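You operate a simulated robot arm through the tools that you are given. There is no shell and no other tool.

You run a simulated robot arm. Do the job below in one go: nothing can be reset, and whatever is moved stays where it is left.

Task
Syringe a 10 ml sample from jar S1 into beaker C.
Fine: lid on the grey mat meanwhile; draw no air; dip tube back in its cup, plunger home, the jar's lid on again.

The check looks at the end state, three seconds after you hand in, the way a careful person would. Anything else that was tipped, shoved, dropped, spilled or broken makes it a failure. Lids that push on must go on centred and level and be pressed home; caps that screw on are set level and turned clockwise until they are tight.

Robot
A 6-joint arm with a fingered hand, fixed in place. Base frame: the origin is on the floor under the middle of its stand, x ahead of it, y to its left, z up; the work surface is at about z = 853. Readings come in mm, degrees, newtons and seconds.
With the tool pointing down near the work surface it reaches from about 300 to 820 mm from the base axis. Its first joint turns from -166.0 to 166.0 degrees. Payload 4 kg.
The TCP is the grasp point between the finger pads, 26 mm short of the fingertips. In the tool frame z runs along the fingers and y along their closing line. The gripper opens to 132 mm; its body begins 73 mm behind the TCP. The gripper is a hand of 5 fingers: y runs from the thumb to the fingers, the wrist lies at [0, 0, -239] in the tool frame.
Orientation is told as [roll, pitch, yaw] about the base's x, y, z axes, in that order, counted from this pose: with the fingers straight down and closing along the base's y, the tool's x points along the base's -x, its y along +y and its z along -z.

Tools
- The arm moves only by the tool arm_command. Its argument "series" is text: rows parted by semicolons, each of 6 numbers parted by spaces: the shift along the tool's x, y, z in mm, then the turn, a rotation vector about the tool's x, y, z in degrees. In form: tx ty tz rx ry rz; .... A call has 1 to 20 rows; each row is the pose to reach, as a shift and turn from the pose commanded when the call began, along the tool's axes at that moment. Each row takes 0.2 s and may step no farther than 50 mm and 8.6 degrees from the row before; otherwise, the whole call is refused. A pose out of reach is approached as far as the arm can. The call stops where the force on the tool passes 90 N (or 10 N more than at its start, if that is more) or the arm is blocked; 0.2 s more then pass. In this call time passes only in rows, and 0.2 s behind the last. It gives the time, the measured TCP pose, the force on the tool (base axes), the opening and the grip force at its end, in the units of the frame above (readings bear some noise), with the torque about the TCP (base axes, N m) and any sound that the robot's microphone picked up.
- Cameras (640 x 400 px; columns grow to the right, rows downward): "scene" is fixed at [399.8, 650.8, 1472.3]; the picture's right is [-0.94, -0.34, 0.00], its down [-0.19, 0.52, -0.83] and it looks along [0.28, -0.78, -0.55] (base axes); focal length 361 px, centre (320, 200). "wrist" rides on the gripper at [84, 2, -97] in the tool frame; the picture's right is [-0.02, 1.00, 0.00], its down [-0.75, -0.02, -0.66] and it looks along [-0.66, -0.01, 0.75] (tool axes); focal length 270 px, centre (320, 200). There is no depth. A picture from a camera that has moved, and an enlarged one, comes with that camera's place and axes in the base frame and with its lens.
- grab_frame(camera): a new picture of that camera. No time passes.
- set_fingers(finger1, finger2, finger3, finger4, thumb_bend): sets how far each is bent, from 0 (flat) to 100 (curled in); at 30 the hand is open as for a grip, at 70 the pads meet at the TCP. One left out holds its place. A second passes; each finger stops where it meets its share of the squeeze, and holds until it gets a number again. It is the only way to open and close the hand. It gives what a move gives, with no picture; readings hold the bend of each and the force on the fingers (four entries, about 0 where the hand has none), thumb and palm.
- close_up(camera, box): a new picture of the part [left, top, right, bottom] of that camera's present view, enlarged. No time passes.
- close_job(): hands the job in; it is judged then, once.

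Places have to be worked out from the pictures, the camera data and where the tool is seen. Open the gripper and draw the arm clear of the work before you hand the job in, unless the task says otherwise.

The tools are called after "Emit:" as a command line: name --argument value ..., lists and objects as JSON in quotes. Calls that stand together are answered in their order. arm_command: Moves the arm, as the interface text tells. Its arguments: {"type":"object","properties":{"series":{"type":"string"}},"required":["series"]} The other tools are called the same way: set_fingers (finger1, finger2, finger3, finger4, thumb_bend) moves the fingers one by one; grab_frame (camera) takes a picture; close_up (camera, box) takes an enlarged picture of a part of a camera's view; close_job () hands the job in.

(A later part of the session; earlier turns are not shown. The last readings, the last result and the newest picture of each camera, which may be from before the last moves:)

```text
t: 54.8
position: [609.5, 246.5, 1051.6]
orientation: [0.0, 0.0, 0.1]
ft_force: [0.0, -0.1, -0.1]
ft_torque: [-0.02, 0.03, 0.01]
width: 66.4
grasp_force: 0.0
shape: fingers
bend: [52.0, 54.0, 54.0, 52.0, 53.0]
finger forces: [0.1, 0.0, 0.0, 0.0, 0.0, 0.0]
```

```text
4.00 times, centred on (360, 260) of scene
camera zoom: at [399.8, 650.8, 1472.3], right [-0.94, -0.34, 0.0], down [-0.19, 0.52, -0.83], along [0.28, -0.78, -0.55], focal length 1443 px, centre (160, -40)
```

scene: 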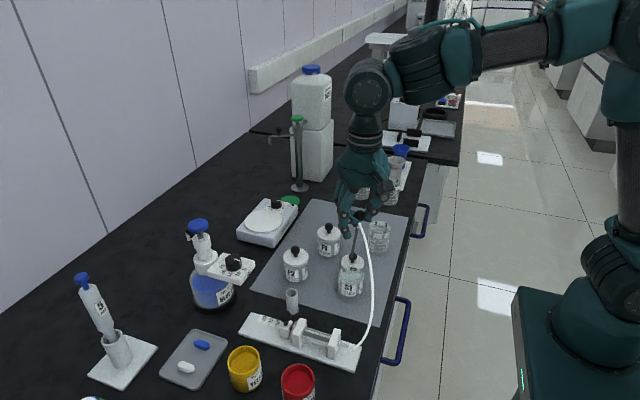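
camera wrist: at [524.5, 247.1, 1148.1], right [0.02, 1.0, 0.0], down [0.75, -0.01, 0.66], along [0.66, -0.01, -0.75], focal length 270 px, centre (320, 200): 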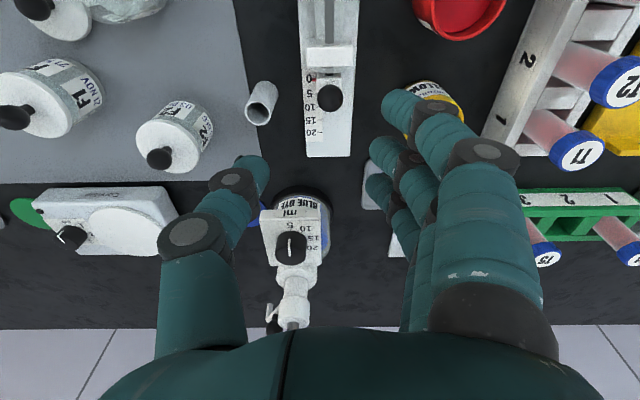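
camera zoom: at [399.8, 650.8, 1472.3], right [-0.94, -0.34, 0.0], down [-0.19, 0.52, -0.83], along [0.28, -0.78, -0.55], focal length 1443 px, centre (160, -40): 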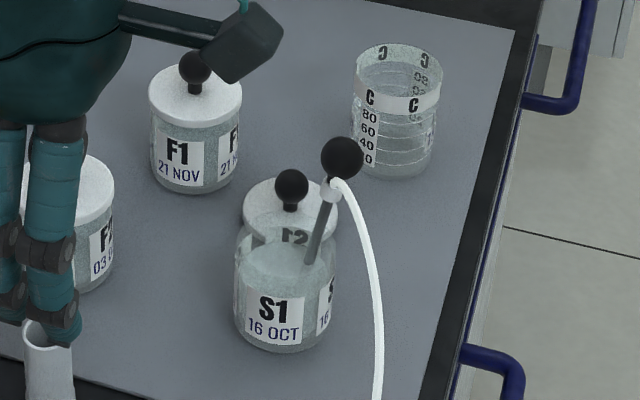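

The slider's ball is at about (614, 254, 911), the front block beside it ends near x 588 with top z 917, and the scale spans about 57–58 mm for 20 ml. I spread finger 1 away from the block, narrow the others a little, and lower to just above the ball.

Emit:
set_fingers --finger1 44 --finger2 57 --finger3 57 --thumb_bend 57

Emit:
arm_command --series "-3 5 15 0 0 0; -5.5 9.1 35 0 0 0; -5.5 9.1 55 0 0 0; -5.5 9.1 72 0 0 0; -5.5 9.1 85 0 0 0; -5.5 9.1 90 0 0 0; -5.5 9.1 90 0 0 0"

Emit:
grab_frame --camera "wrist"

Emit:
close_up --camera "wrist" --box '[210, 60, 450, 260]'

Emit:
close_up --camera "scene" --box '[230, 240, 350, 360]'

```text
t: 55.8
position: [609.0, 245.3, 1050.9]
orientation: [0.0, 0.0, 0.0]
ft_force: [-0.1, -0.1, 0.4]
ft_torque: [0.01, -0.03, 0.01]
width: 75.5
grasp_force: 0.1
shape: fingers
bend: [44.0, 56.0, 56.0, 52.0, 56.0]
finger forces: [0.0, 0.0, 0.0, 0.1, 0.0, 0.1]
```

```text
t: 57.4
position: [612.4, 256.5, 961.3]
orientation: [0.0, 0.1, 0.0]
ft_force: [0.7, 0.7, 0.3]
ft_torque: [0.02, 0.03, 0.01]
width: 75.1
grasp_force: 0.0
shape: fingers
bend: [44.0, 56.0, 56.0, 52.0, 56.0]
finger forces: [0.1, 0.0, 0.0, 0.0, 0.0, 0.0]
```

```text
taken
camera wrist: at [528.1, 258.5, 1058.3], right [0.02, 1.0, 0.0], down [0.75, -0.02, 0.66], along [0.66, -0.01, -0.75], focal length 270 px, centre (320, 200)
```

wrist: 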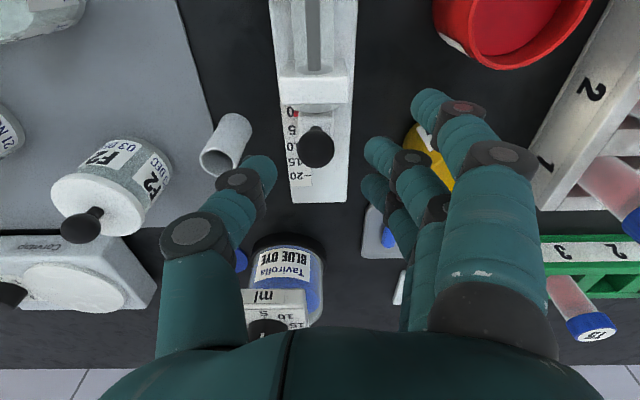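

```text
2.00 times, centred on (330, 160) of wrist
camera zoom: at [528.1, 258.5, 1058.3], right [0.02, 1.0, 0.0], down [0.75, -0.02, 0.66], along [0.66, -0.01, -0.75], focal length 541 px, centre (300, 280)
```

zoom: 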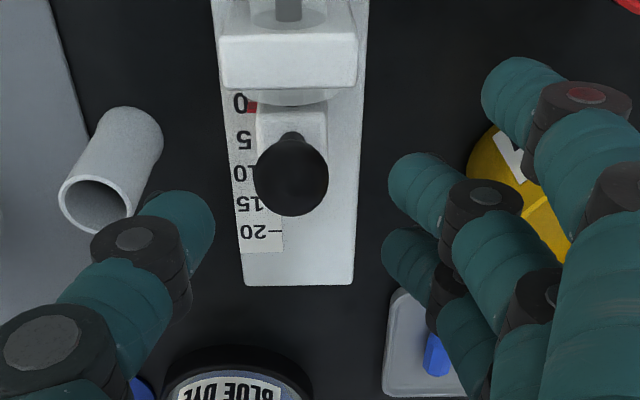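

```text
3.33 times, centred on (290, 300) of scene
camera zoom: at [399.8, 650.8, 1472.3], right [-0.94, -0.34, 0.0], down [-0.19, 0.52, -0.83], along [0.28, -0.78, -0.55], focal length 1202 px, centre (420, -133)
```

zoom: 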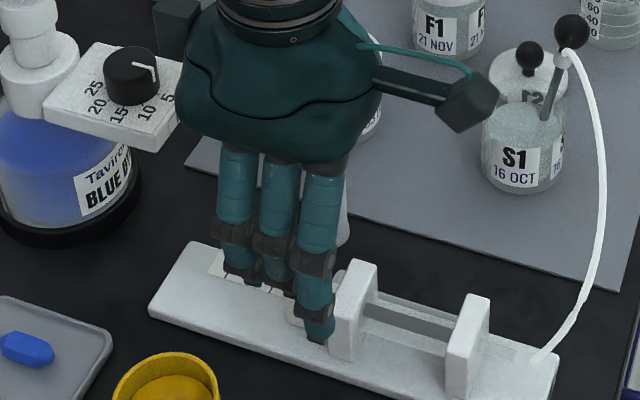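

The ball is (2, -2.3, -50) from the TCP. I correct for that and lower to about 16 mm above the ball's centre.

Emit:
arm_command --series "-2 -2.4 3 0 0 0; -2 -2.4 12 0 0 0; -2 -2.4 21 0 0 0; -2 -2.4 29 0 0 0; -2 -2.4 33.5 0 0 0; -2 -2.4 33.5 0 0 0"

Emit:
close_up --camera "wrist" --box '[210, 60, 450, 260]'

Emit:
close_up --camera "scene" --box '[230, 240, 350, 360]'

```text
t: 58.8
position: [614.0, 256.2, 929.3]
orientation: [0.0, -0.1, 0.0]
ft_force: [0.5, -0.4, 0.0]
ft_torque: [0.0, -0.04, -0.01]
width: 75.1
grasp_force: 0.1
shape: fingers
bend: [44.0, 56.0, 56.0, 52.0, 56.0]
finger forces: [0.0, 0.0, 0.0, 0.0, 0.0, 0.0]
```

```text
2.00 times, centred on (330, 160) of wrist
camera zoom: at [530.0, 256.7, 1025.7], right [0.02, 1.0, 0.0], down [0.75, -0.02, 0.66], along [0.66, -0.01, -0.75], focal length 541 px, centre (300, 280)
```

zoom: 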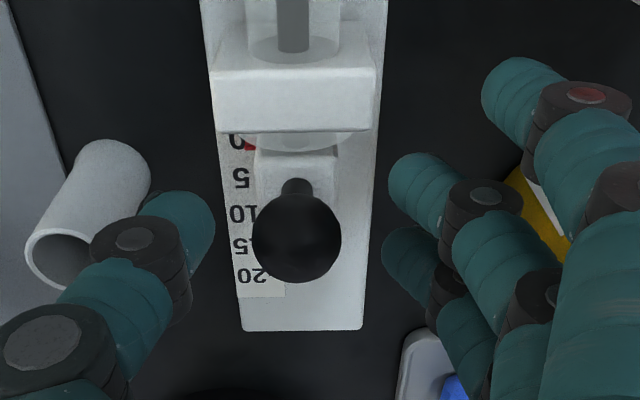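

```text
3.33 times, centred on (290, 300) of scene
camera zoom: at [399.8, 650.8, 1472.3], right [-0.94, -0.34, 0.0], down [-0.19, 0.52, -0.83], along [0.28, -0.78, -0.55], focal length 1202 px, centre (420, -133)
```

zoom: 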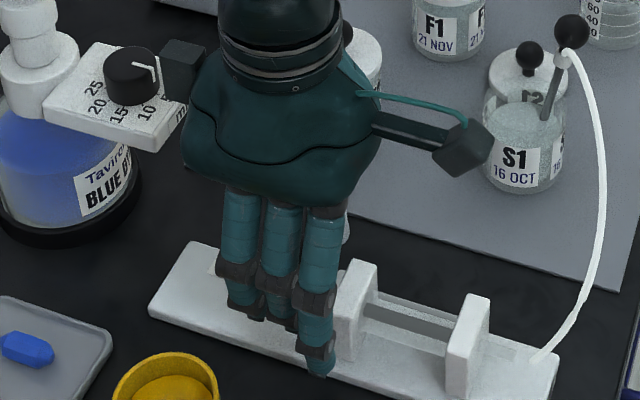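

The ball sits just as the others did before a good grip. I close fingers 2, 3 and the thumb on it.

Emit:
set_fingers --finger2 66 --finger3 66 --thumb_bend 64

Emit:
set_fingers --finger2 76 --finger3 76 --thumb_bend 74

Emit:
close_up --camera "wrist" --box '[210, 60, 450, 260]'

Emit:
close_up --camera "scene" --box '[310, 210, 410, 310]'

```text
t: 59.8
position: [615.0, 255.7, 928.9]
orientation: [0.1, 0.0, 0.0]
ft_force: [-0.6, -1.2, 0.3]
ft_torque: [0.02, -0.02, 0.02]
width: 64.1
grasp_force: 0.6
shape: fingers
bend: [44.0, 66.0, 66.0, 52.0, 64.0]
finger forces: [0.0, 0.1, 0.0, 0.1, 0.5, 0.0]
```

```text
t: 60.8
position: [614.7, 256.8, 928.8]
orientation: [0.1, 0.0, 0.0]
ft_force: [1.4, -2.0, -15.6]
ft_torque: [-0.05, -0.04, -0.01]
width: 62.3
grasp_force: 14.4
shape: fingers
bend: [44.0, 71.0, 73.0, 52.0, 67.0]
finger forces: [0.0, 8.2, 6.7, 0.0, 13.8, 0.0]
```

```text
2.00 times, centred on (330, 160) of wrist
camera zoom: at [530.0, 256.7, 1025.2], right [0.02, 1.0, 0.0], down [0.75, -0.02, 0.66], along [0.66, -0.01, -0.75], focal length 541 px, centre (300, 280)
```

zoom: 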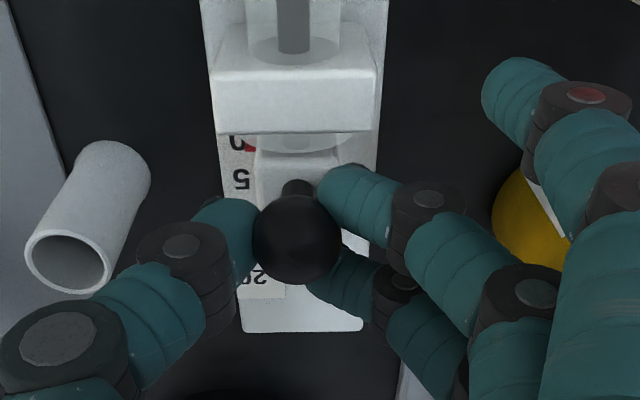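

```text
4.00 times, centred on (360, 260) of scene
camera zoom: at [399.8, 650.8, 1472.3], right [-0.94, -0.34, 0.0], down [-0.19, 0.52, -0.83], along [0.28, -0.78, -0.55], focal length 1443 px, centre (160, -40)
```

zoom: 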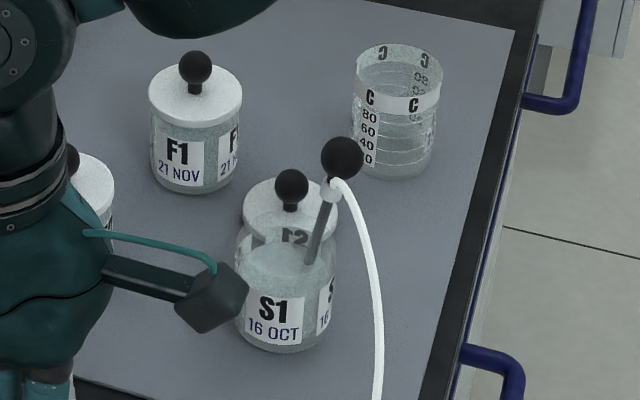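

The grip pulls up on the slider (-15.6 N), so I lower 1.5 mm to relieve that, then start drawing: first 10 mm towards +x, to calibrate against the scale.

Emit:
arm_command --series "0 0 0.8 0 0 0; 0 0 1.5 0 0 0; 0 0 1.5 0 0 0"

Emit:
arm_command --series "-1 0 0 0 0 0; -2 0 0 0 0 0; -3.5 0 0 0 0 0; -5 0 0 0 0 0; -6.5 0 0 0 0 0; -8 0 0 0 0 0; -9 0 0 0 0 0; -10 0 0 0 0 0; -10 0 0 0 0 0"

Emit:
close_up --camera "wrist" --box '[260, 60, 400, 240]'

Emit:
close_up --camera "scene" --box '[230, 280, 350, 380]'

Emit:
close_up --camera "scene" --box '[310, 210, 410, 310]'

```text
t: 61.6
position: [613.5, 256.6, 927.2]
orientation: [-0.1, -0.1, 0.0]
ft_force: [7.4, -5.1, -5.2]
ft_torque: [-0.17, -0.11, -0.01]
width: 62.4
grasp_force: 13.0
shape: fingers
bend: [44.0, 71.0, 73.0, 52.0, 67.0]
finger forces: [0.0, 5.7, 7.7, 0.1, 13.6, 0.1]
```

```text
t: 63.6
position: [623.9, 257.2, 926.9]
orientation: [-0.1, 0.0, -0.1]
ft_force: [-1.9, -1.9, -4.4]
ft_torque: [-0.05, 0.01, -0.02]
width: 62.4
grasp_force: 13.1
shape: fingers
bend: [44.0, 72.0, 74.0, 52.0, 68.0]
finger forces: [0.0, 7.7, 5.5, 0.0, 12.7, 0.1]
```

```text
2.22 times, centred on (330, 150) of wrist
camera zoom: at [539.0, 257.9, 1022.7], right [0.02, 1.0, 0.0], down [0.75, -0.02, 0.66], along [0.66, -0.01, -0.75], focal length 601 px, centre (298, 311)
```

zoom: 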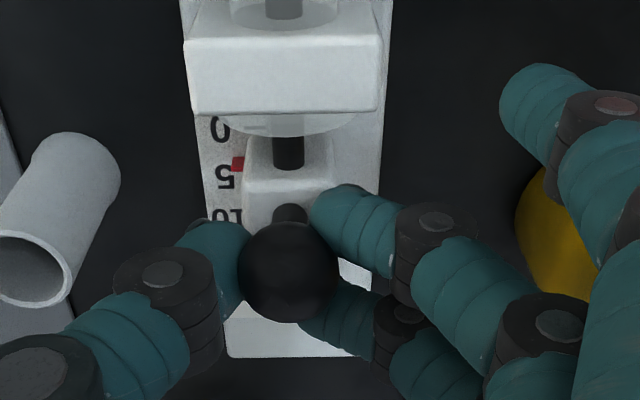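

```text
4.00 times, centred on (290, 330) of scene
camera zoom: at [399.8, 650.8, 1472.3], right [-0.94, -0.34, 0.0], down [-0.19, 0.52, -0.83], along [0.28, -0.78, -0.55], focal length 1443 px, centre (440, -320)
```

zoom: 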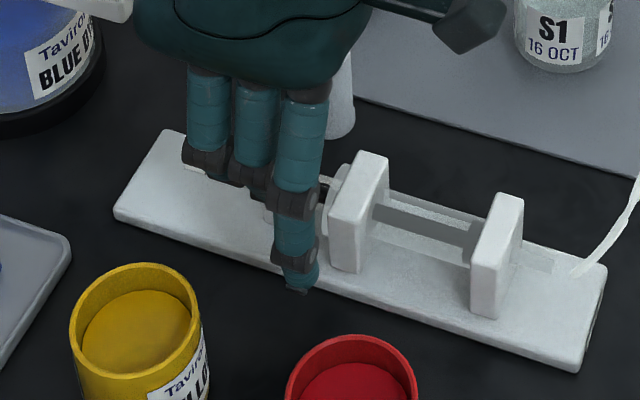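

```text
4.00 times, centred on (360, 260) of scene
camera zoom: at [399.8, 650.8, 1472.3], right [-0.94, -0.34, 0.0], down [-0.19, 0.52, -0.83], along [0.28, -0.78, -0.55], focal length 1443 px, centre (160, -40)
```

zoom: 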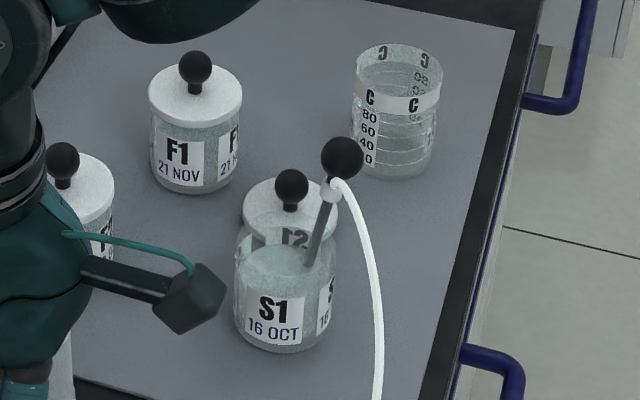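

The red pointer has gone from 0 to about 3.5 for 10 mm, as expected (about 2.9 mm per ml), and the dip tube has not moved. I draw another 15 mm and read again.

Emit:
arm_command --series "-1 0 0 0 0 0; -2.5 0 0 0 0 0; -4 0 0 0 0 0; -6 0 0 0 0 0; -8 0 0 0 0 0; -10 0 0 0 0 0; -12 0 0 0 0 0; -13.5 0 0 0 0 0; -15 0 0 0 0 0; -15 0 0 0 0 0"

Emit:
close_up --camera "wrist" --box '[260, 60, 400, 200]'

Emit:
close_up --camera "wrist" --box '[280, 80, 360, 160]'

Emit:
close_up --camera "scene" --box '[310, 210, 410, 310]'

```text
t: 65.8
position: [638.5, 255.1, 927.3]
orientation: [0.0, 0.0, 0.0]
ft_force: [-0.8, 1.5, -15.7]
ft_torque: [0.04, 0.0, -0.01]
width: 62.4
grasp_force: 13.7
shape: fingers
bend: [44.0, 71.0, 73.0, 52.0, 68.0]
finger forces: [0.0, 8.7, 6.4, 0.0, 12.4, 0.0]
```

```text
2.86 times, centred on (330, 130) of wrist
camera zoom: at [554.0, 257.4, 1023.9], right [0.02, 1.0, 0.0], down [0.75, -0.02, 0.66], along [0.66, -0.01, -0.75], focal length 772 px, centre (291, 400)
```

zoom: 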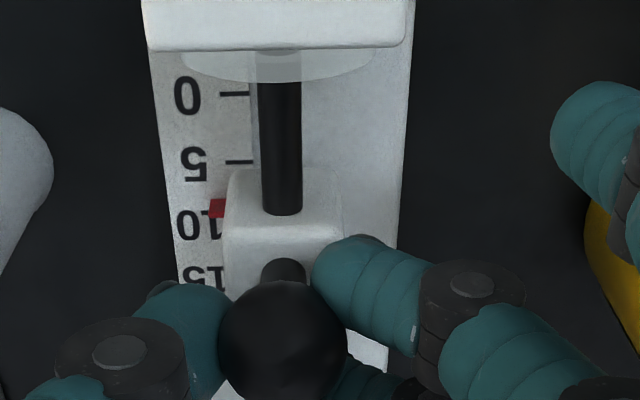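

```text
5.00 times, centred on (320, 120) of wrist
camera zoom: at [554.0, 257.4, 1023.9], right [0.02, 1.0, 0.0], down [0.75, -0.02, 0.66], along [0.66, -0.01, -0.75], focal length 1351 px, centre (320, 600)
```

zoom: 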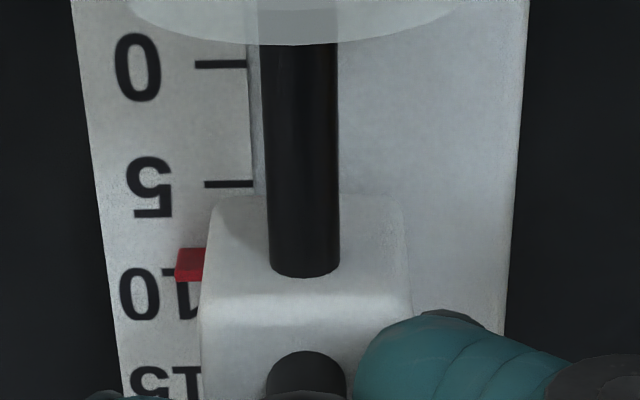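

```text
4.00 times, centred on (360, 260) of scene
camera zoom: at [399.8, 650.8, 1472.3], right [-0.94, -0.34, 0.0], down [-0.19, 0.52, -0.83], along [0.28, -0.78, -0.55], focal length 1443 px, centre (160, -40)
```

zoom: 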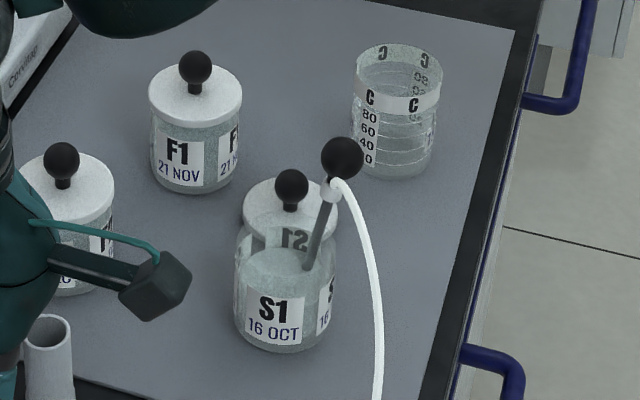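

The pointer reads about 8.4 ml, and the visible 0 and 5 ticks give 2.98 mm per ml. I draw the remaining 4.8 mm, slowly.

Emit:
arm_command --series "-1 0 0 0 0 0; -2 0 0 0 0 0; -3 0 0 0 0 0; -4 0 0 0 0 0; -4.8 0 0 0 0 0; -4.8 0 0 0 0 0"

Emit:
close_up --camera "wrist" --box '[280, 80, 360, 160]'

Emit:
close_up --camera "scene" --box '[230, 280, 350, 380]'

```text
t: 67.2
position: [643.8, 257.0, 927.5]
orientation: [0.0, 0.2, 0.0]
ft_force: [-0.5, 1.3, -16.2]
ft_torque: [0.06, 0.01, -0.01]
width: 62.1
grasp_force: 14.2
shape: fingers
bend: [44.0, 71.0, 73.0, 52.0, 68.0]
finger forces: [0.0, 8.7, 6.7, 0.1, 12.3, 0.0]
```

```text
5.00 times, centred on (320, 120) of wrist
camera zoom: at [560.0, 257.3, 1023.9], right [0.02, 1.0, 0.0], down [0.75, -0.01, 0.66], along [0.66, -0.01, -0.75], focal length 1351 px, centre (320, 600)
```

zoom: 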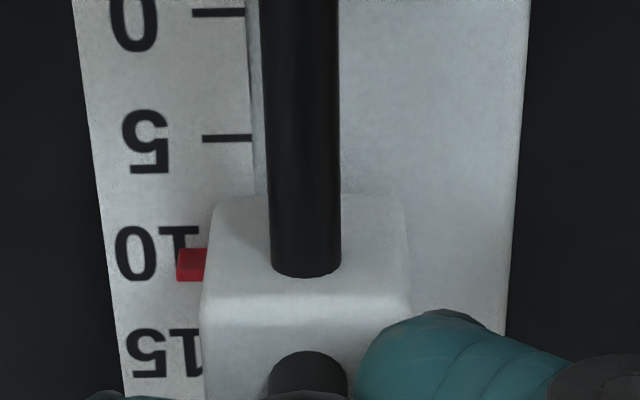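

```text
4.00 times, centred on (290, 330) of scene
camera zoom: at [399.8, 650.8, 1472.3], right [-0.94, -0.34, 0.0], down [-0.19, 0.52, -0.83], along [0.28, -0.78, -0.55], focal length 1443 px, centre (440, -320)
```

zoom: 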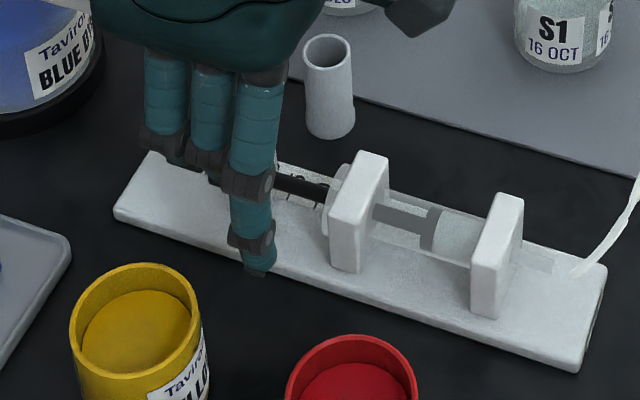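

By the ticks the hand really moved 30.0 mm from home (camera 530.0 → 560.0) at 3.0 mm per ml, so the pointer is at 10 ml and liquid shows in the barrel. I release the ball gently.

Emit:
set_fingers --finger2 66 --finger3 66 --thumb_bend 63

Emit:
close_up --camera "wrist" --box '[280, 80, 360, 160]'

Emit:
close_up --camera "wrist" --box '[210, 60, 450, 260]'

```text
t: 68.2
position: [645.3, 256.5, 927.6]
orientation: [0.0, 0.0, 0.0]
ft_force: [-0.7, 1.1, 0.3]
ft_torque: [0.01, 0.0, 0.01]
width: 64.5
grasp_force: 0.0
shape: fingers
bend: [44.0, 66.0, 66.0, 52.0, 63.0]
finger forces: [0.1, 0.1, 0.0, 0.0, 0.0, 0.0]
```

```text
5.00 times, centred on (320, 120) of wrist
camera zoom: at [559.8, 257.1, 1024.4], right [0.02, 1.0, 0.0], down [0.75, -0.02, 0.66], along [0.66, -0.01, -0.75], focal length 1351 px, centre (320, 600)
```

zoom: 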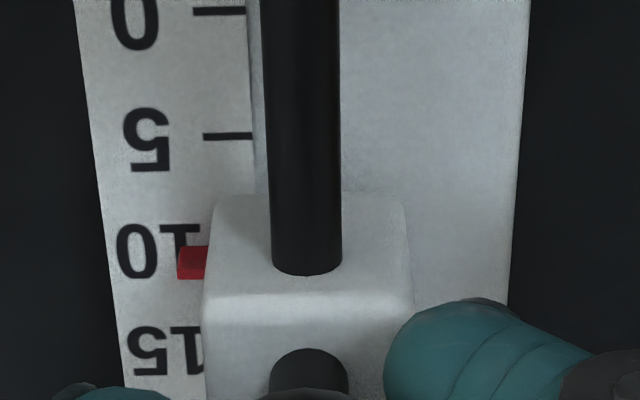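

```text
2.00 times, centred on (330, 160) of wrist
camera zoom: at [559.8, 257.1, 1024.4], right [0.02, 1.0, 0.0], down [0.75, -0.02, 0.66], along [0.66, -0.01, -0.75], focal length 541 px, centre (300, 280)
```

zoom: 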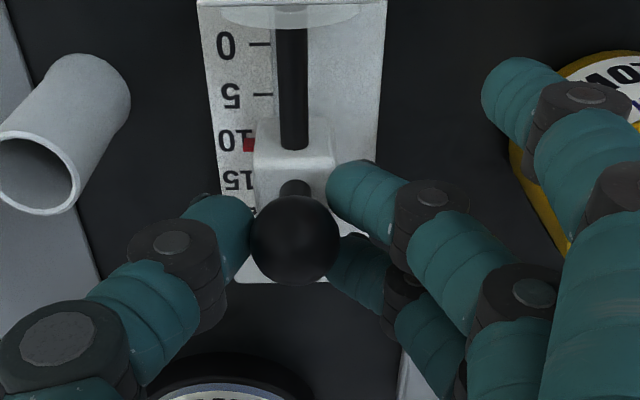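

The pointer stays put at 10 after release, with the same offset to its label as it had at 0. I open further, rise clear, and go back above the dip tube at S1 with the -53° yaw.

Emit:
set_fingers --finger2 56 --finger3 56 --thumb_bend 55

Emit:
arm_command --series "0 0 -6 0 0 0; 0 0 -15 0 0 0; 0 0 -30 0 0 0; 0 0 -50 0 0 0; 0 0 -75 0 0 0; 0 0 -100 0 0 0; 0 0 -125 0 0 0; 0 0 -125 0 0 0"

Emit:
grab_frame --camera "scene"

Emit:
grab_frame --camera "wrist"

Emit:
close_up --camera "scene" --box '[310, 210, 410, 310]'

Emit:
close_up --camera "scene" --box '[230, 280, 380, 380]'

```text
t: 69.2
position: [644.1, 256.0, 927.3]
orientation: [0.1, -0.1, 0.1]
ft_force: [0.2, 0.1, -0.1]
ft_torque: [0.0, 0.0, -0.01]
width: 75.7
grasp_force: 0.1
shape: fingers
bend: [44.0, 56.0, 56.0, 52.0, 55.0]
finger forces: [0.1, 0.0, 0.1, 0.0, 0.0, 0.1]
```

```text
t: 71.0
position: [643.6, 255.2, 1054.2]
orientation: [-0.1, 0.0, -0.1]
ft_force: [-0.5, -0.4, -0.3]
ft_torque: [0.0, 0.01, -0.01]
width: 75.8
grasp_force: 0.1
shape: fingers
bend: [44.0, 56.0, 56.0, 52.0, 55.0]
finger forces: [0.1, 0.1, 0.1, 0.1, 0.0, 0.0]
```

```text
taken
```

scene: 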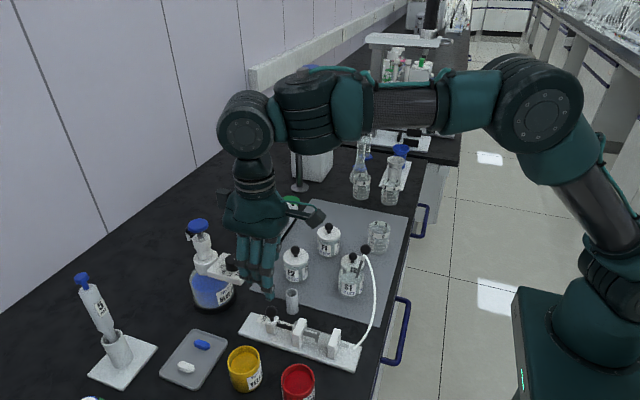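

```text
taken
camera wrist: at [558.5, 257.1, 1149.9], right [0.02, 1.0, 0.0], down [0.75, -0.02, 0.66], along [0.66, -0.01, -0.75], focal length 270 px, centre (320, 200)
```

wrist: 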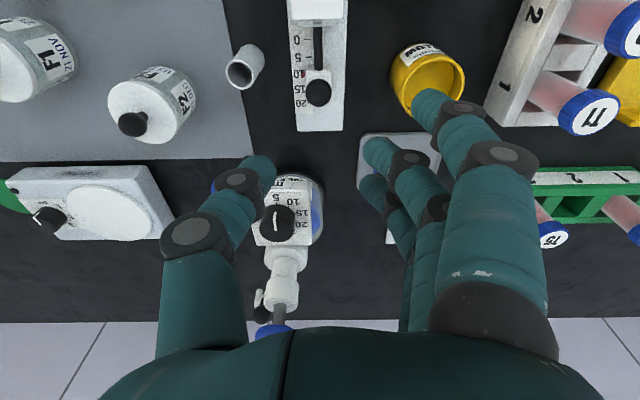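

```text
4.00 times, centred on (360, 260) of scene
camera zoom: at [399.8, 650.8, 1472.3], right [-0.94, -0.34, 0.0], down [-0.19, 0.52, -0.83], along [0.28, -0.78, -0.55], focal length 1443 px, centre (160, -40)
```

zoom: 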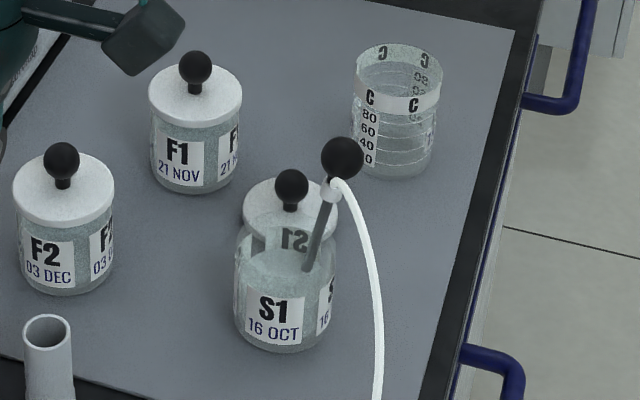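

```text
4.00 times, centred on (305, 330) of scene
camera zoom: at [399.8, 650.8, 1472.3], right [-0.94, -0.34, 0.0], down [-0.19, 0.52, -0.83], along [0.28, -0.78, -0.55], focal length 1443 px, centre (380, -320)
```

zoom: 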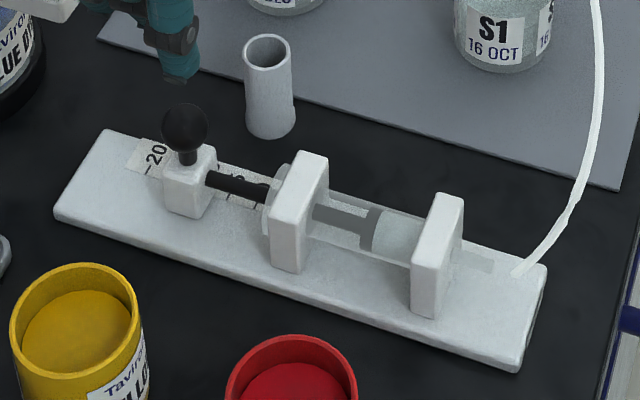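

I take one more reading of the pointer from this higher viewpoint before leaving.

Emit:
close_up --camera "wrist" --box '[280, 20, 360, 120]'

```text
4.00 times, centred on (320, 70) of wrist
camera zoom: at [558.5, 257.1, 1149.9], right [0.02, 1.0, 0.0], down [0.75, -0.02, 0.66], along [0.66, -0.01, -0.75], focal length 1081 px, centre (320, 720)
```

zoom: 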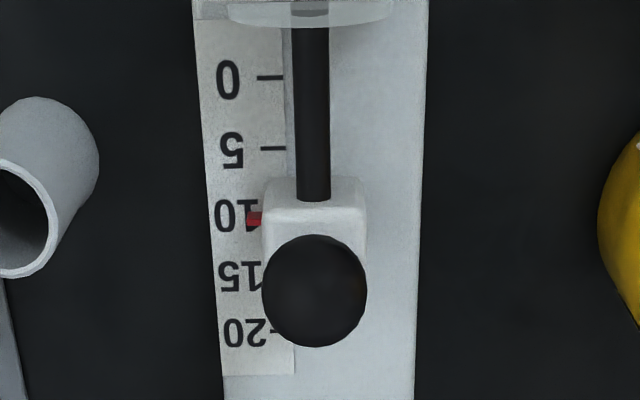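

The reading agrees: 10 ml drawn. The dip tube's ball is at about (507, 72, 959); I travel there at height while yawing to -53°.

Emit:
arm_command --series "17 -22.8 0 0 0 7; 34 -45.7 0 0 0 14; 51 -68.5 0 0 0 21; 68 -91.4 0 0 0 28; 85 -114.2 0 0 0 35; 102 -137 0 0 0 42; 119 -160 0 0 0 48; 136 -182.8 0 0 0 53; 136 -182.8 0 0 0 53"

Emit:
set_fingers --finger1 52 --finger2 54 --finger3 54 --thumb_bend 54

Emit:
close_up --camera "wrist" --box '[220, 40, 440, 240]'

Emit:
close_up --camera "scene" --box '[310, 200, 410, 300]'

```text
t: 73.0
position: [507.0, 73.9, 1053.9]
orientation: [0.1, -0.1, -53.1]
ft_force: [0.2, -0.4, 0.7]
ft_torque: [-0.02, 0.03, 0.0]
width: 75.6
grasp_force: 0.0
shape: fingers
bend: [44.0, 56.0, 56.0, 52.0, 55.0]
finger forces: [0.0, 0.0, 0.0, 0.0, 0.0, 0.1]
```

```text
t: 74.0
position: [505.5, 74.4, 1053.2]
orientation: [0.0, 0.0, -53.1]
ft_force: [-0.5, -0.8, -0.8]
ft_torque: [0.02, 0.02, -0.01]
width: 65.5
grasp_force: 0.1
shape: fingers
bend: [52.0, 54.0, 54.0, 52.0, 54.0]
finger forces: [0.0, 0.1, 0.0, 0.1, 0.0, 0.0]
```

```text
2.00 times, centred on (330, 140) of wrist
camera zoom: at [456.9, 141.8, 1149.4], right [0.81, 0.59, 0.0], down [0.44, -0.61, 0.66], along [0.39, -0.53, -0.75], focal length 541 px, centre (300, 320)
```

zoom: 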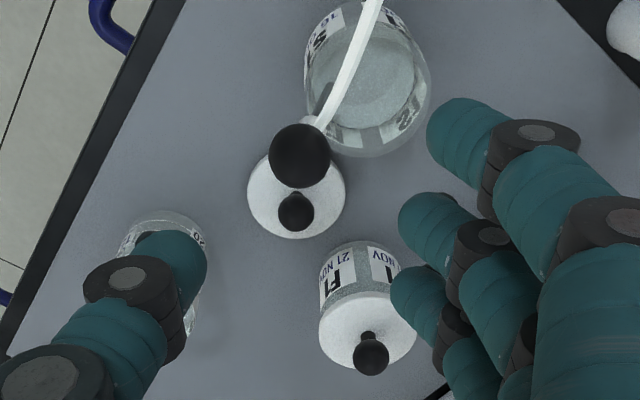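

```text
4.00 times, centred on (360, 250) of scene
camera zoom: at [399.8, 650.8, 1472.3], right [-0.94, -0.34, 0.0], down [-0.19, 0.52, -0.83], along [0.28, -0.78, -0.55], focal length 1443 px, centre (160, 0)
```

zoom: 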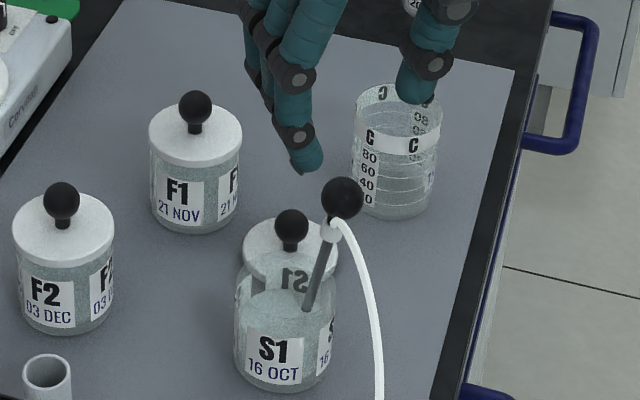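

The ball is at about (508, 71.5, 959), nearly under the hand. I descend to 17 mm above it.

Emit:
arm_command --series "-1.5 0.3 10 0 0 0; -2.5 0.3 25 0 0 0; -2.5 0.3 42 0 0 0; -2.5 0.3 57 0 0 0; -2.5 0.3 68 0 0 0; -2.5 0.3 75 0 0 0; -2.5 0.3 76 0 0 0; -2.5 0.3 76 0 0 0"

Emit:
close_up --camera "wrist" --box '[220, 60, 440, 260]'

Emit:
close_up --camera "scene" --box '[310, 200, 410, 300]'

```text
t: 75.8
position: [509.2, 72.5, 977.4]
orientation: [0.0, 0.0, -53.0]
ft_force: [-0.2, 0.0, 0.2]
ft_torque: [0.01, -0.02, -0.02]
width: 65.5
grasp_force: 0.0
shape: fingers
bend: [52.0, 54.0, 54.0, 52.0, 54.0]
finger forces: [0.0, 0.0, 0.0, 0.1, 0.0, 0.1]
```

```text
2.00 times, centred on (330, 160) of wrist
camera zoom: at [459.0, 140.1, 1073.1], right [0.81, 0.59, 0.0], down [0.44, -0.61, 0.66], along [0.39, -0.53, -0.75], focal length 541 px, centre (300, 280)
```

zoom: 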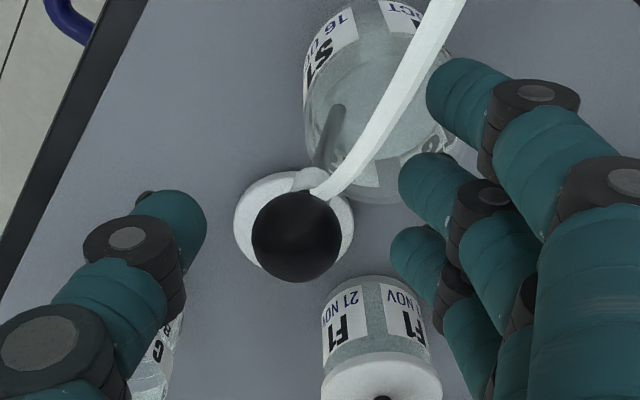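

```text
4.00 times, centred on (360, 250) of scene
camera zoom: at [399.8, 650.8, 1472.3], right [-0.94, -0.34, 0.0], down [-0.19, 0.52, -0.83], along [0.28, -0.78, -0.55], focal length 1443 px, centre (160, 0)
```

zoom: 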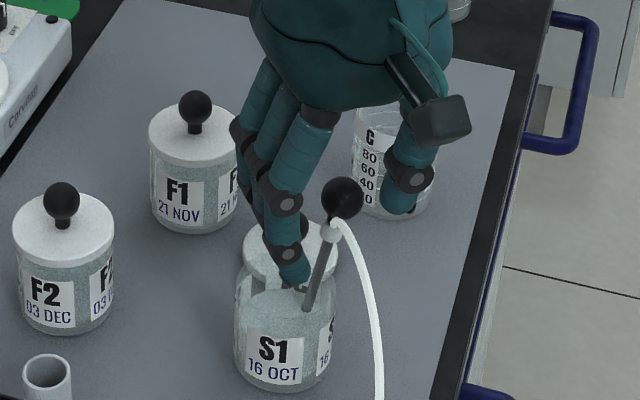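

The ball is centred between the pads. I close fingers 2, 3 and the thumb on it.

Emit:
set_fingers --finger2 66 --finger3 66 --thumb_bend 65

Emit:
set_fingers --finger2 76 --finger3 76 --thumb_bend 74

Emit:
close_up --camera "wrist" --box '[220, 60, 440, 260]'

```text
t: 76.8
position: [508.3, 71.6, 977.5]
orientation: [-0.1, 0.0, -53.0]
ft_force: [-0.2, 0.1, -0.7]
ft_torque: [-0.01, -0.02, -0.01]
width: 51.1
grasp_force: 0.7
shape: fingers
bend: [52.0, 65.0, 66.0, 52.0, 65.0]
finger forces: [0.0, 0.5, 0.2, 0.1, 0.5, 0.0]
```

```text
t: 77.8
position: [509.1, 73.0, 976.5]
orientation: [0.1, 0.0, -53.1]
ft_force: [0.8, 1.3, -0.5]
ft_torque: [0.0, -0.01, 0.0]
width: 44.9
grasp_force: 5.9
shape: fingers
bend: [52.0, 74.0, 75.0, 52.0, 71.0]
finger forces: [0.0, 6.0, 0.0, 0.0, 6.1, 0.2]
```

```text
2.00 times, centred on (330, 160) of wrist
camera zoom: at [459.1, 140.2, 1073.2], right [0.81, 0.59, 0.0], down [0.44, -0.61, 0.66], along [0.39, -0.53, -0.75], focal length 541 px, centre (300, 280)
```

zoom: 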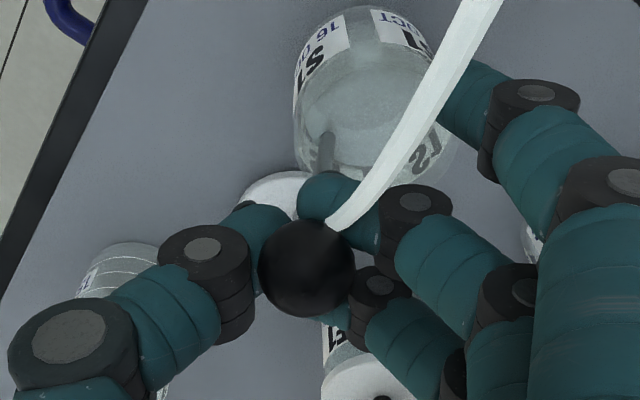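

The ball has shifted in the grip (finger 3 carries no load) and the picture looks different. I look at the whole scene before doing anything.

Emit:
grab_frame --camera "wrist"

Emit:
grab_frame --camera "scene"

Emit:
close_up --camera "scene" --box '[310, 200, 410, 300]'

```text
taken
camera wrist: at [459.1, 140.2, 1073.2], right [0.81, 0.59, 0.0], down [0.44, -0.61, 0.66], along [0.39, -0.53, -0.75], focal length 270 px, centre (320, 200)
```

wrist: 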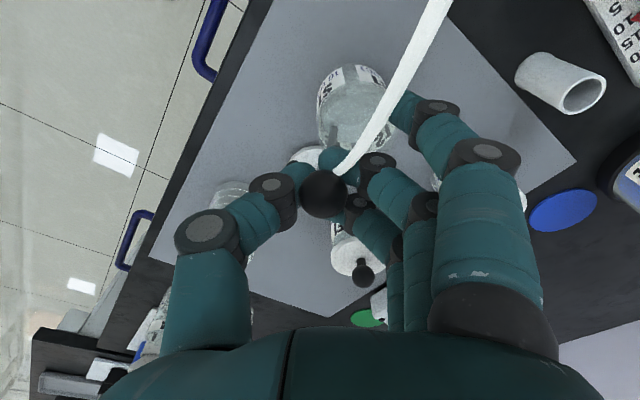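

```text
taken
```

scene: 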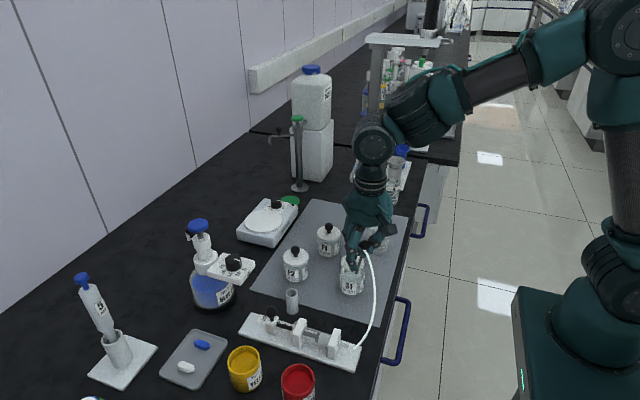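

```text
4.00 times, centred on (360, 250) of scene
camera zoom: at [399.8, 650.8, 1472.3], right [-0.94, -0.34, 0.0], down [-0.19, 0.52, -0.83], along [0.28, -0.78, -0.55], focal length 1443 px, centre (160, 0)
```

zoom: 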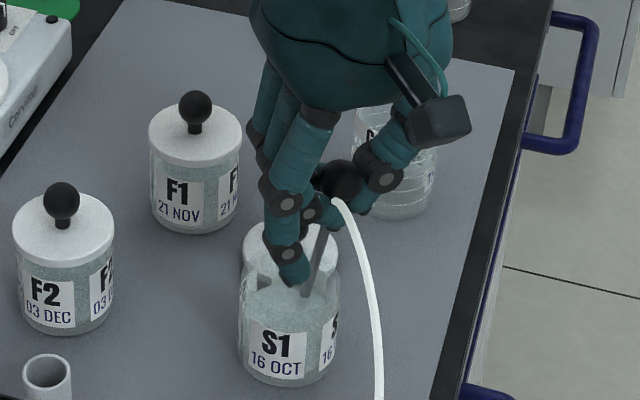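

The squeeze slid the ball up about 12 mm into the grip, and S1 shifted only some 3–4 mm, still upright. Finger 3 is not bearing yet, so I tighten for a proper three-point hold.

Emit:
set_fingers --finger2 80 --finger3 84 --thumb_bend 78

Emit:
close_up --camera "wrist" --box '[220, 60, 440, 260]'

Emit:
close_up --camera "scene" --box '[310, 200, 410, 300]'

```text
t: 78.8
position: [508.7, 72.5, 976.2]
orientation: [0.0, 0.0, -53.0]
ft_force: [-0.1, 0.0, -0.9]
ft_torque: [0.01, 0.02, 0.03]
width: 43.0
grasp_force: 0.0
shape: fingers
bend: [52.0, 78.0, 79.0, 52.0, 74.0]
finger forces: [0.1, 0.1, 0.0, 0.0, 0.0, 0.0]
```

```text
2.00 times, centred on (330, 160) of wrist
camera zoom: at [459.1, 140.2, 1073.2], right [0.81, 0.59, 0.0], down [0.44, -0.61, 0.66], along [0.39, -0.53, -0.75], focal length 541 px, centre (300, 280)
```

zoom: 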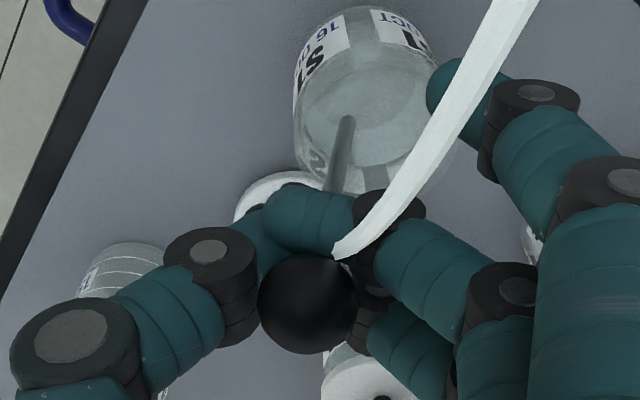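

```text
4.00 times, centred on (360, 250) of scene
camera zoom: at [399.8, 650.8, 1472.3], right [-0.94, -0.34, 0.0], down [-0.19, 0.52, -0.83], along [0.28, -0.78, -0.55], focal length 1443 px, centre (160, 0)
```

zoom: 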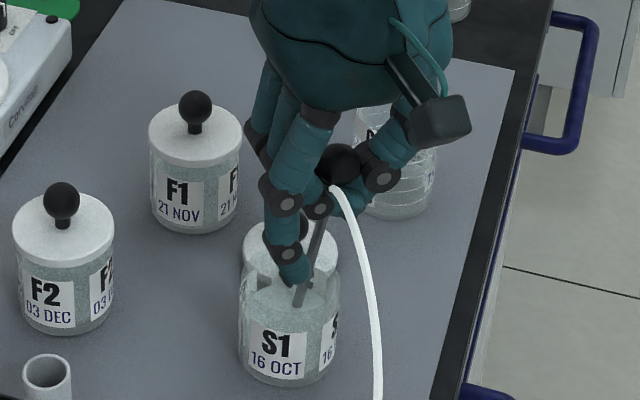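

The ball has popped above the fingertips: the fingers are now closed around the collar just under it with no load, so the ball cannot drop through. I close them a little more to pinch the collar itself.

Emit:
set_fingers --finger2 83 --finger3 83 --thumb_bend 79

Emit:
close_up --camera "wrist" --box '[220, 60, 440, 260]'

Emit:
close_up --camera "scene" --box '[330, 210, 390, 290]'

```text
t: 79.8
position: [507.8, 71.8, 975.6]
orientation: [0.0, -0.1, -53.0]
ft_force: [0.2, 0.1, 0.0]
ft_torque: [-0.05, 0.03, 0.01]
width: 42.7
grasp_force: 0.1
shape: fingers
bend: [52.0, 79.0, 79.0, 52.0, 74.0]
finger forces: [0.0, 0.0, 0.1, 0.0, 0.1, 0.0]
```

```text
2.00 times, centred on (330, 160) of wrist
camera zoom: at [459.0, 140.2, 1073.2], right [0.81, 0.59, 0.0], down [0.44, -0.61, 0.66], along [0.39, -0.53, -0.75], focal length 541 px, centre (300, 280)
```

zoom: 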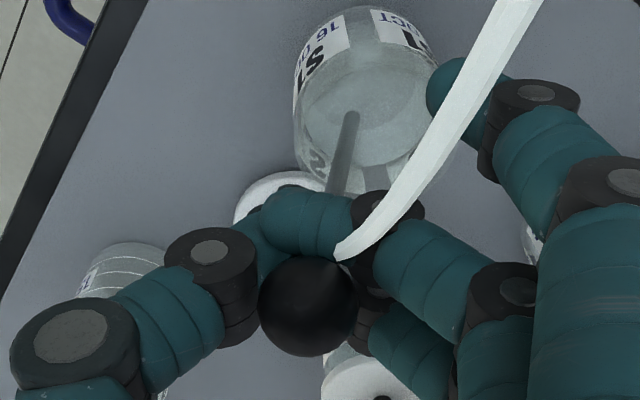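

```text
5.00 times, centred on (360, 250) of scene
camera zoom: at [399.8, 650.8, 1472.3], right [-0.94, -0.34, 0.0], down [-0.19, 0.52, -0.83], along [0.28, -0.78, -0.55], focal length 1804 px, centre (120, -50)
```

zoom: 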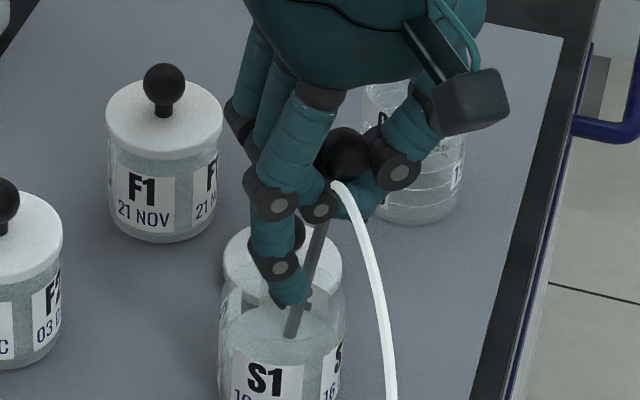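

The fingers have met each other, caging the collar under the ball without clamping it; the tip hangs at the liquid surface. The ball cannot pass the closed fingers, so I lift slowly and check that it hangs steadily.

Emit:
arm_command --series "0 0 -3 0 0 0; 0 0 -7 0 0 0; 0 0 -12 0 0 0; 0 0 -18 0 0 0; 0 0 -24 0 0 0; 0 0 -30 0 0 0; 0 0 -30 0 0 0"

Emit:
close_up --camera "wrist" --box '[220, 60, 440, 260]'

Emit:
close_up --camera "scene" --box '[310, 190, 410, 300]'

```text
t: 81.4
position: [508.4, 74.3, 1007.5]
orientation: [0.0, 0.0, -53.0]
ft_force: [-0.5, -1.0, -1.2]
ft_torque: [-0.04, -0.02, 0.03]
width: 42.3
grasp_force: 0.0
shape: fingers
bend: [52.0, 79.0, 79.0, 52.0, 74.0]
finger forces: [0.1, 0.1, 0.0, 0.0, 0.1, 0.0]
```

```text
2.00 times, centred on (330, 160) of wrist
camera zoom: at [458.6, 140.7, 1103.6], right [0.81, 0.59, 0.0], down [0.44, -0.61, 0.66], along [0.39, -0.53, -0.75], focal length 541 px, centre (300, 280)
```

zoom: 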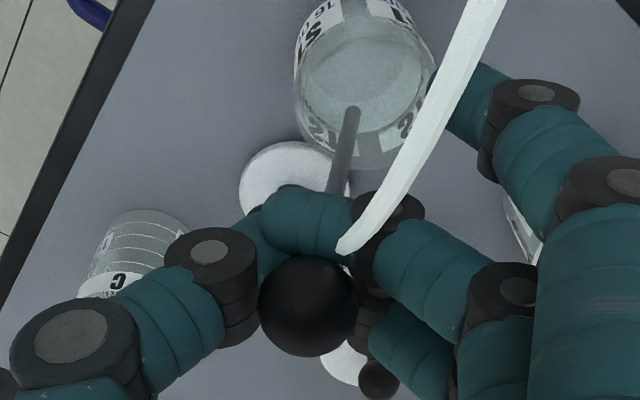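

```text
3.64 times, centred on (360, 245) of scene
camera zoom: at [399.8, 650.8, 1472.3], right [-0.94, -0.34, 0.0], down [-0.19, 0.52, -0.83], along [0.28, -0.78, -0.55], focal length 1312 px, centre (174, 36)
```

zoom: 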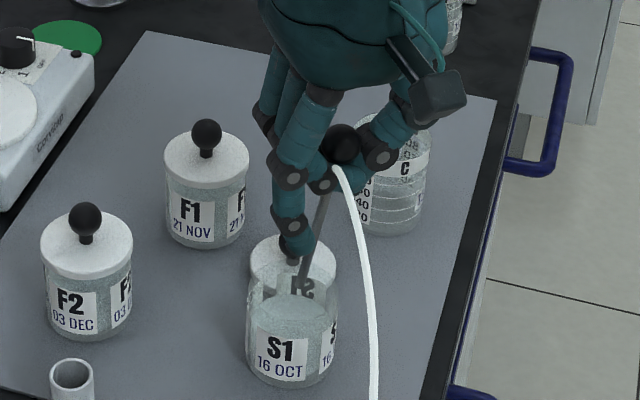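

It hangs steadily from the caged ball. I lift another 40 mm so the tip clears every rim, then check.

Emit:
arm_command --series "0 0 -8 0 0 0; 0 0 -16 0 0 0; 0 0 -24 0 0 0; 0 0 -32 0 0 0; 0 0 -40 0 0 0; 0 0 -42 0 0 0; 0 0 -42 0 0 0"

Emit:
grab_frame --camera "wrist"

Emit:
close_up --camera "scene" --box '[310, 180, 430, 300]'

Emit:
grab_frame --camera "scene"

```text
t: 83.0
position: [508.5, 72.9, 1047.4]
orientation: [0.0, -0.1, -53.0]
ft_force: [-0.6, -0.2, -1.2]
ft_torque: [-0.03, -0.04, 0.01]
width: 42.5
grasp_force: 0.0
shape: fingers
bend: [52.0, 79.0, 79.0, 52.0, 74.0]
finger forces: [0.0, 0.1, 0.0, 0.0, 0.0, 0.1]
```

```text
taken
camera wrist: at [459.2, 140.5, 1144.6], right [0.81, 0.59, 0.0], down [0.44, -0.61, 0.66], along [0.39, -0.53, -0.75], focal length 270 px, centre (320, 200)
```

wrist: 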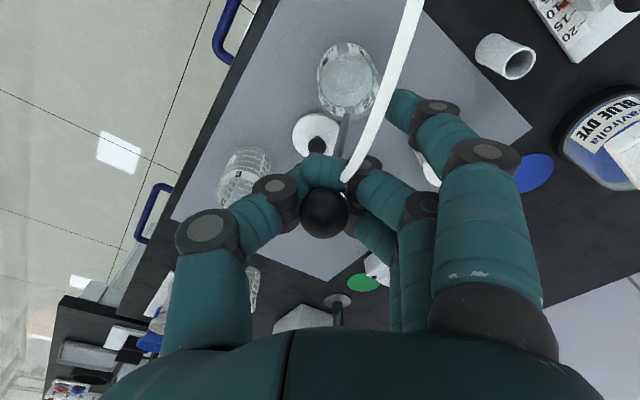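

```text
3.33 times, centred on (370, 240) of scene
camera zoom: at [399.8, 650.8, 1472.3], right [-0.94, -0.34, 0.0], down [-0.19, 0.52, -0.83], along [0.28, -0.78, -0.55], focal length 1202 px, centre (153, 67)
```

zoom: 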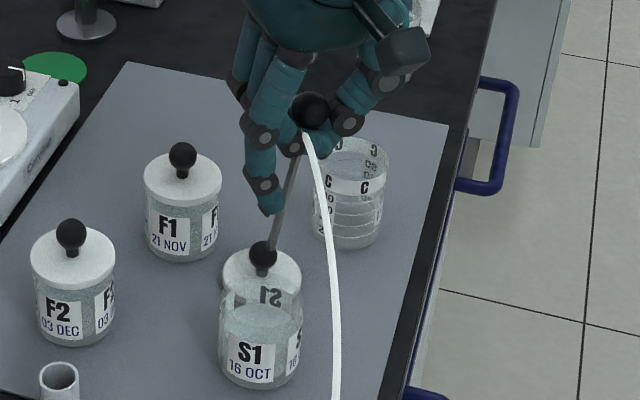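

```text
taken
```

scene: 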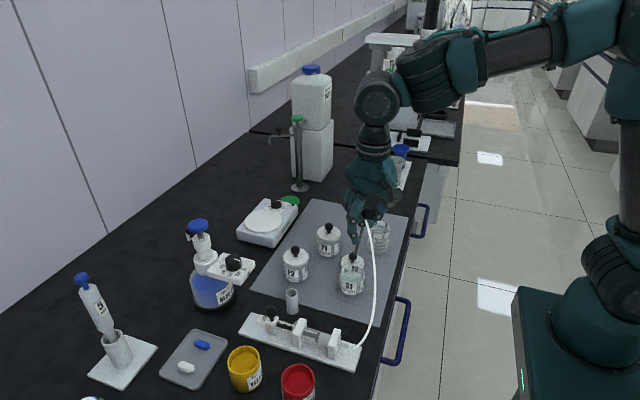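

The ball and rod keep their place in the hand. I carry the tube half way towards beaker C and check the hose's pull and shape.

Emit:
arm_command --series "-7 -8 -3 0 0 0; -16 -19 -3 0 0 0; -26 -31 -3 0 0 0; -36 -43 -3 0 0 0; -44 -53 -3 0 0 0; -47 -56.6 -3 0 0 0; -47 -56.6 -3 0 0 0"

Emit:
grab_frame --camera "scene"

Emit:
grab_frame --camera "wrist"

```text
t: 84.6
position: [493.3, 0.1, 1050.7]
orientation: [0.1, 0.0, -53.0]
ft_force: [-0.6, 0.9, -1.6]
ft_torque: [-0.04, 0.01, -0.04]
width: 42.8
grasp_force: 0.0
shape: fingers
bend: [52.0, 79.0, 79.0, 52.0, 74.0]
finger forces: [0.0, 0.0, 0.1, 0.0, 0.0, 0.0]
```

```text
taken
```

scene: 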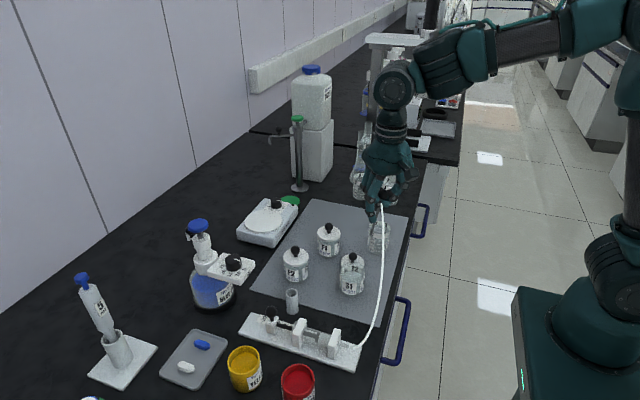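

```text
taken
camera wrist: at [442.7, 67.7, 1148.1], right [0.81, 0.59, 0.0], down [0.44, -0.61, 0.66], along [0.39, -0.53, -0.75], focal length 270 px, centre (320, 200)
```

wrist: 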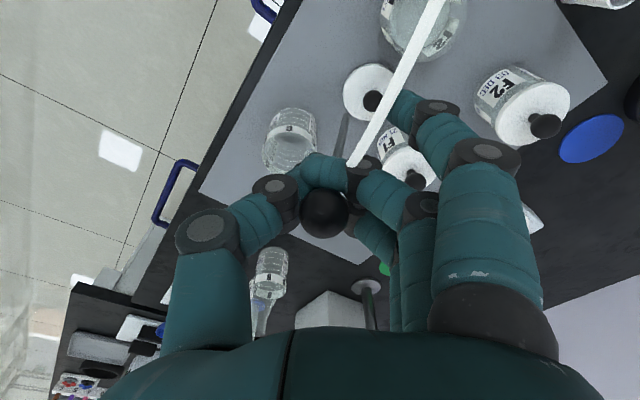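

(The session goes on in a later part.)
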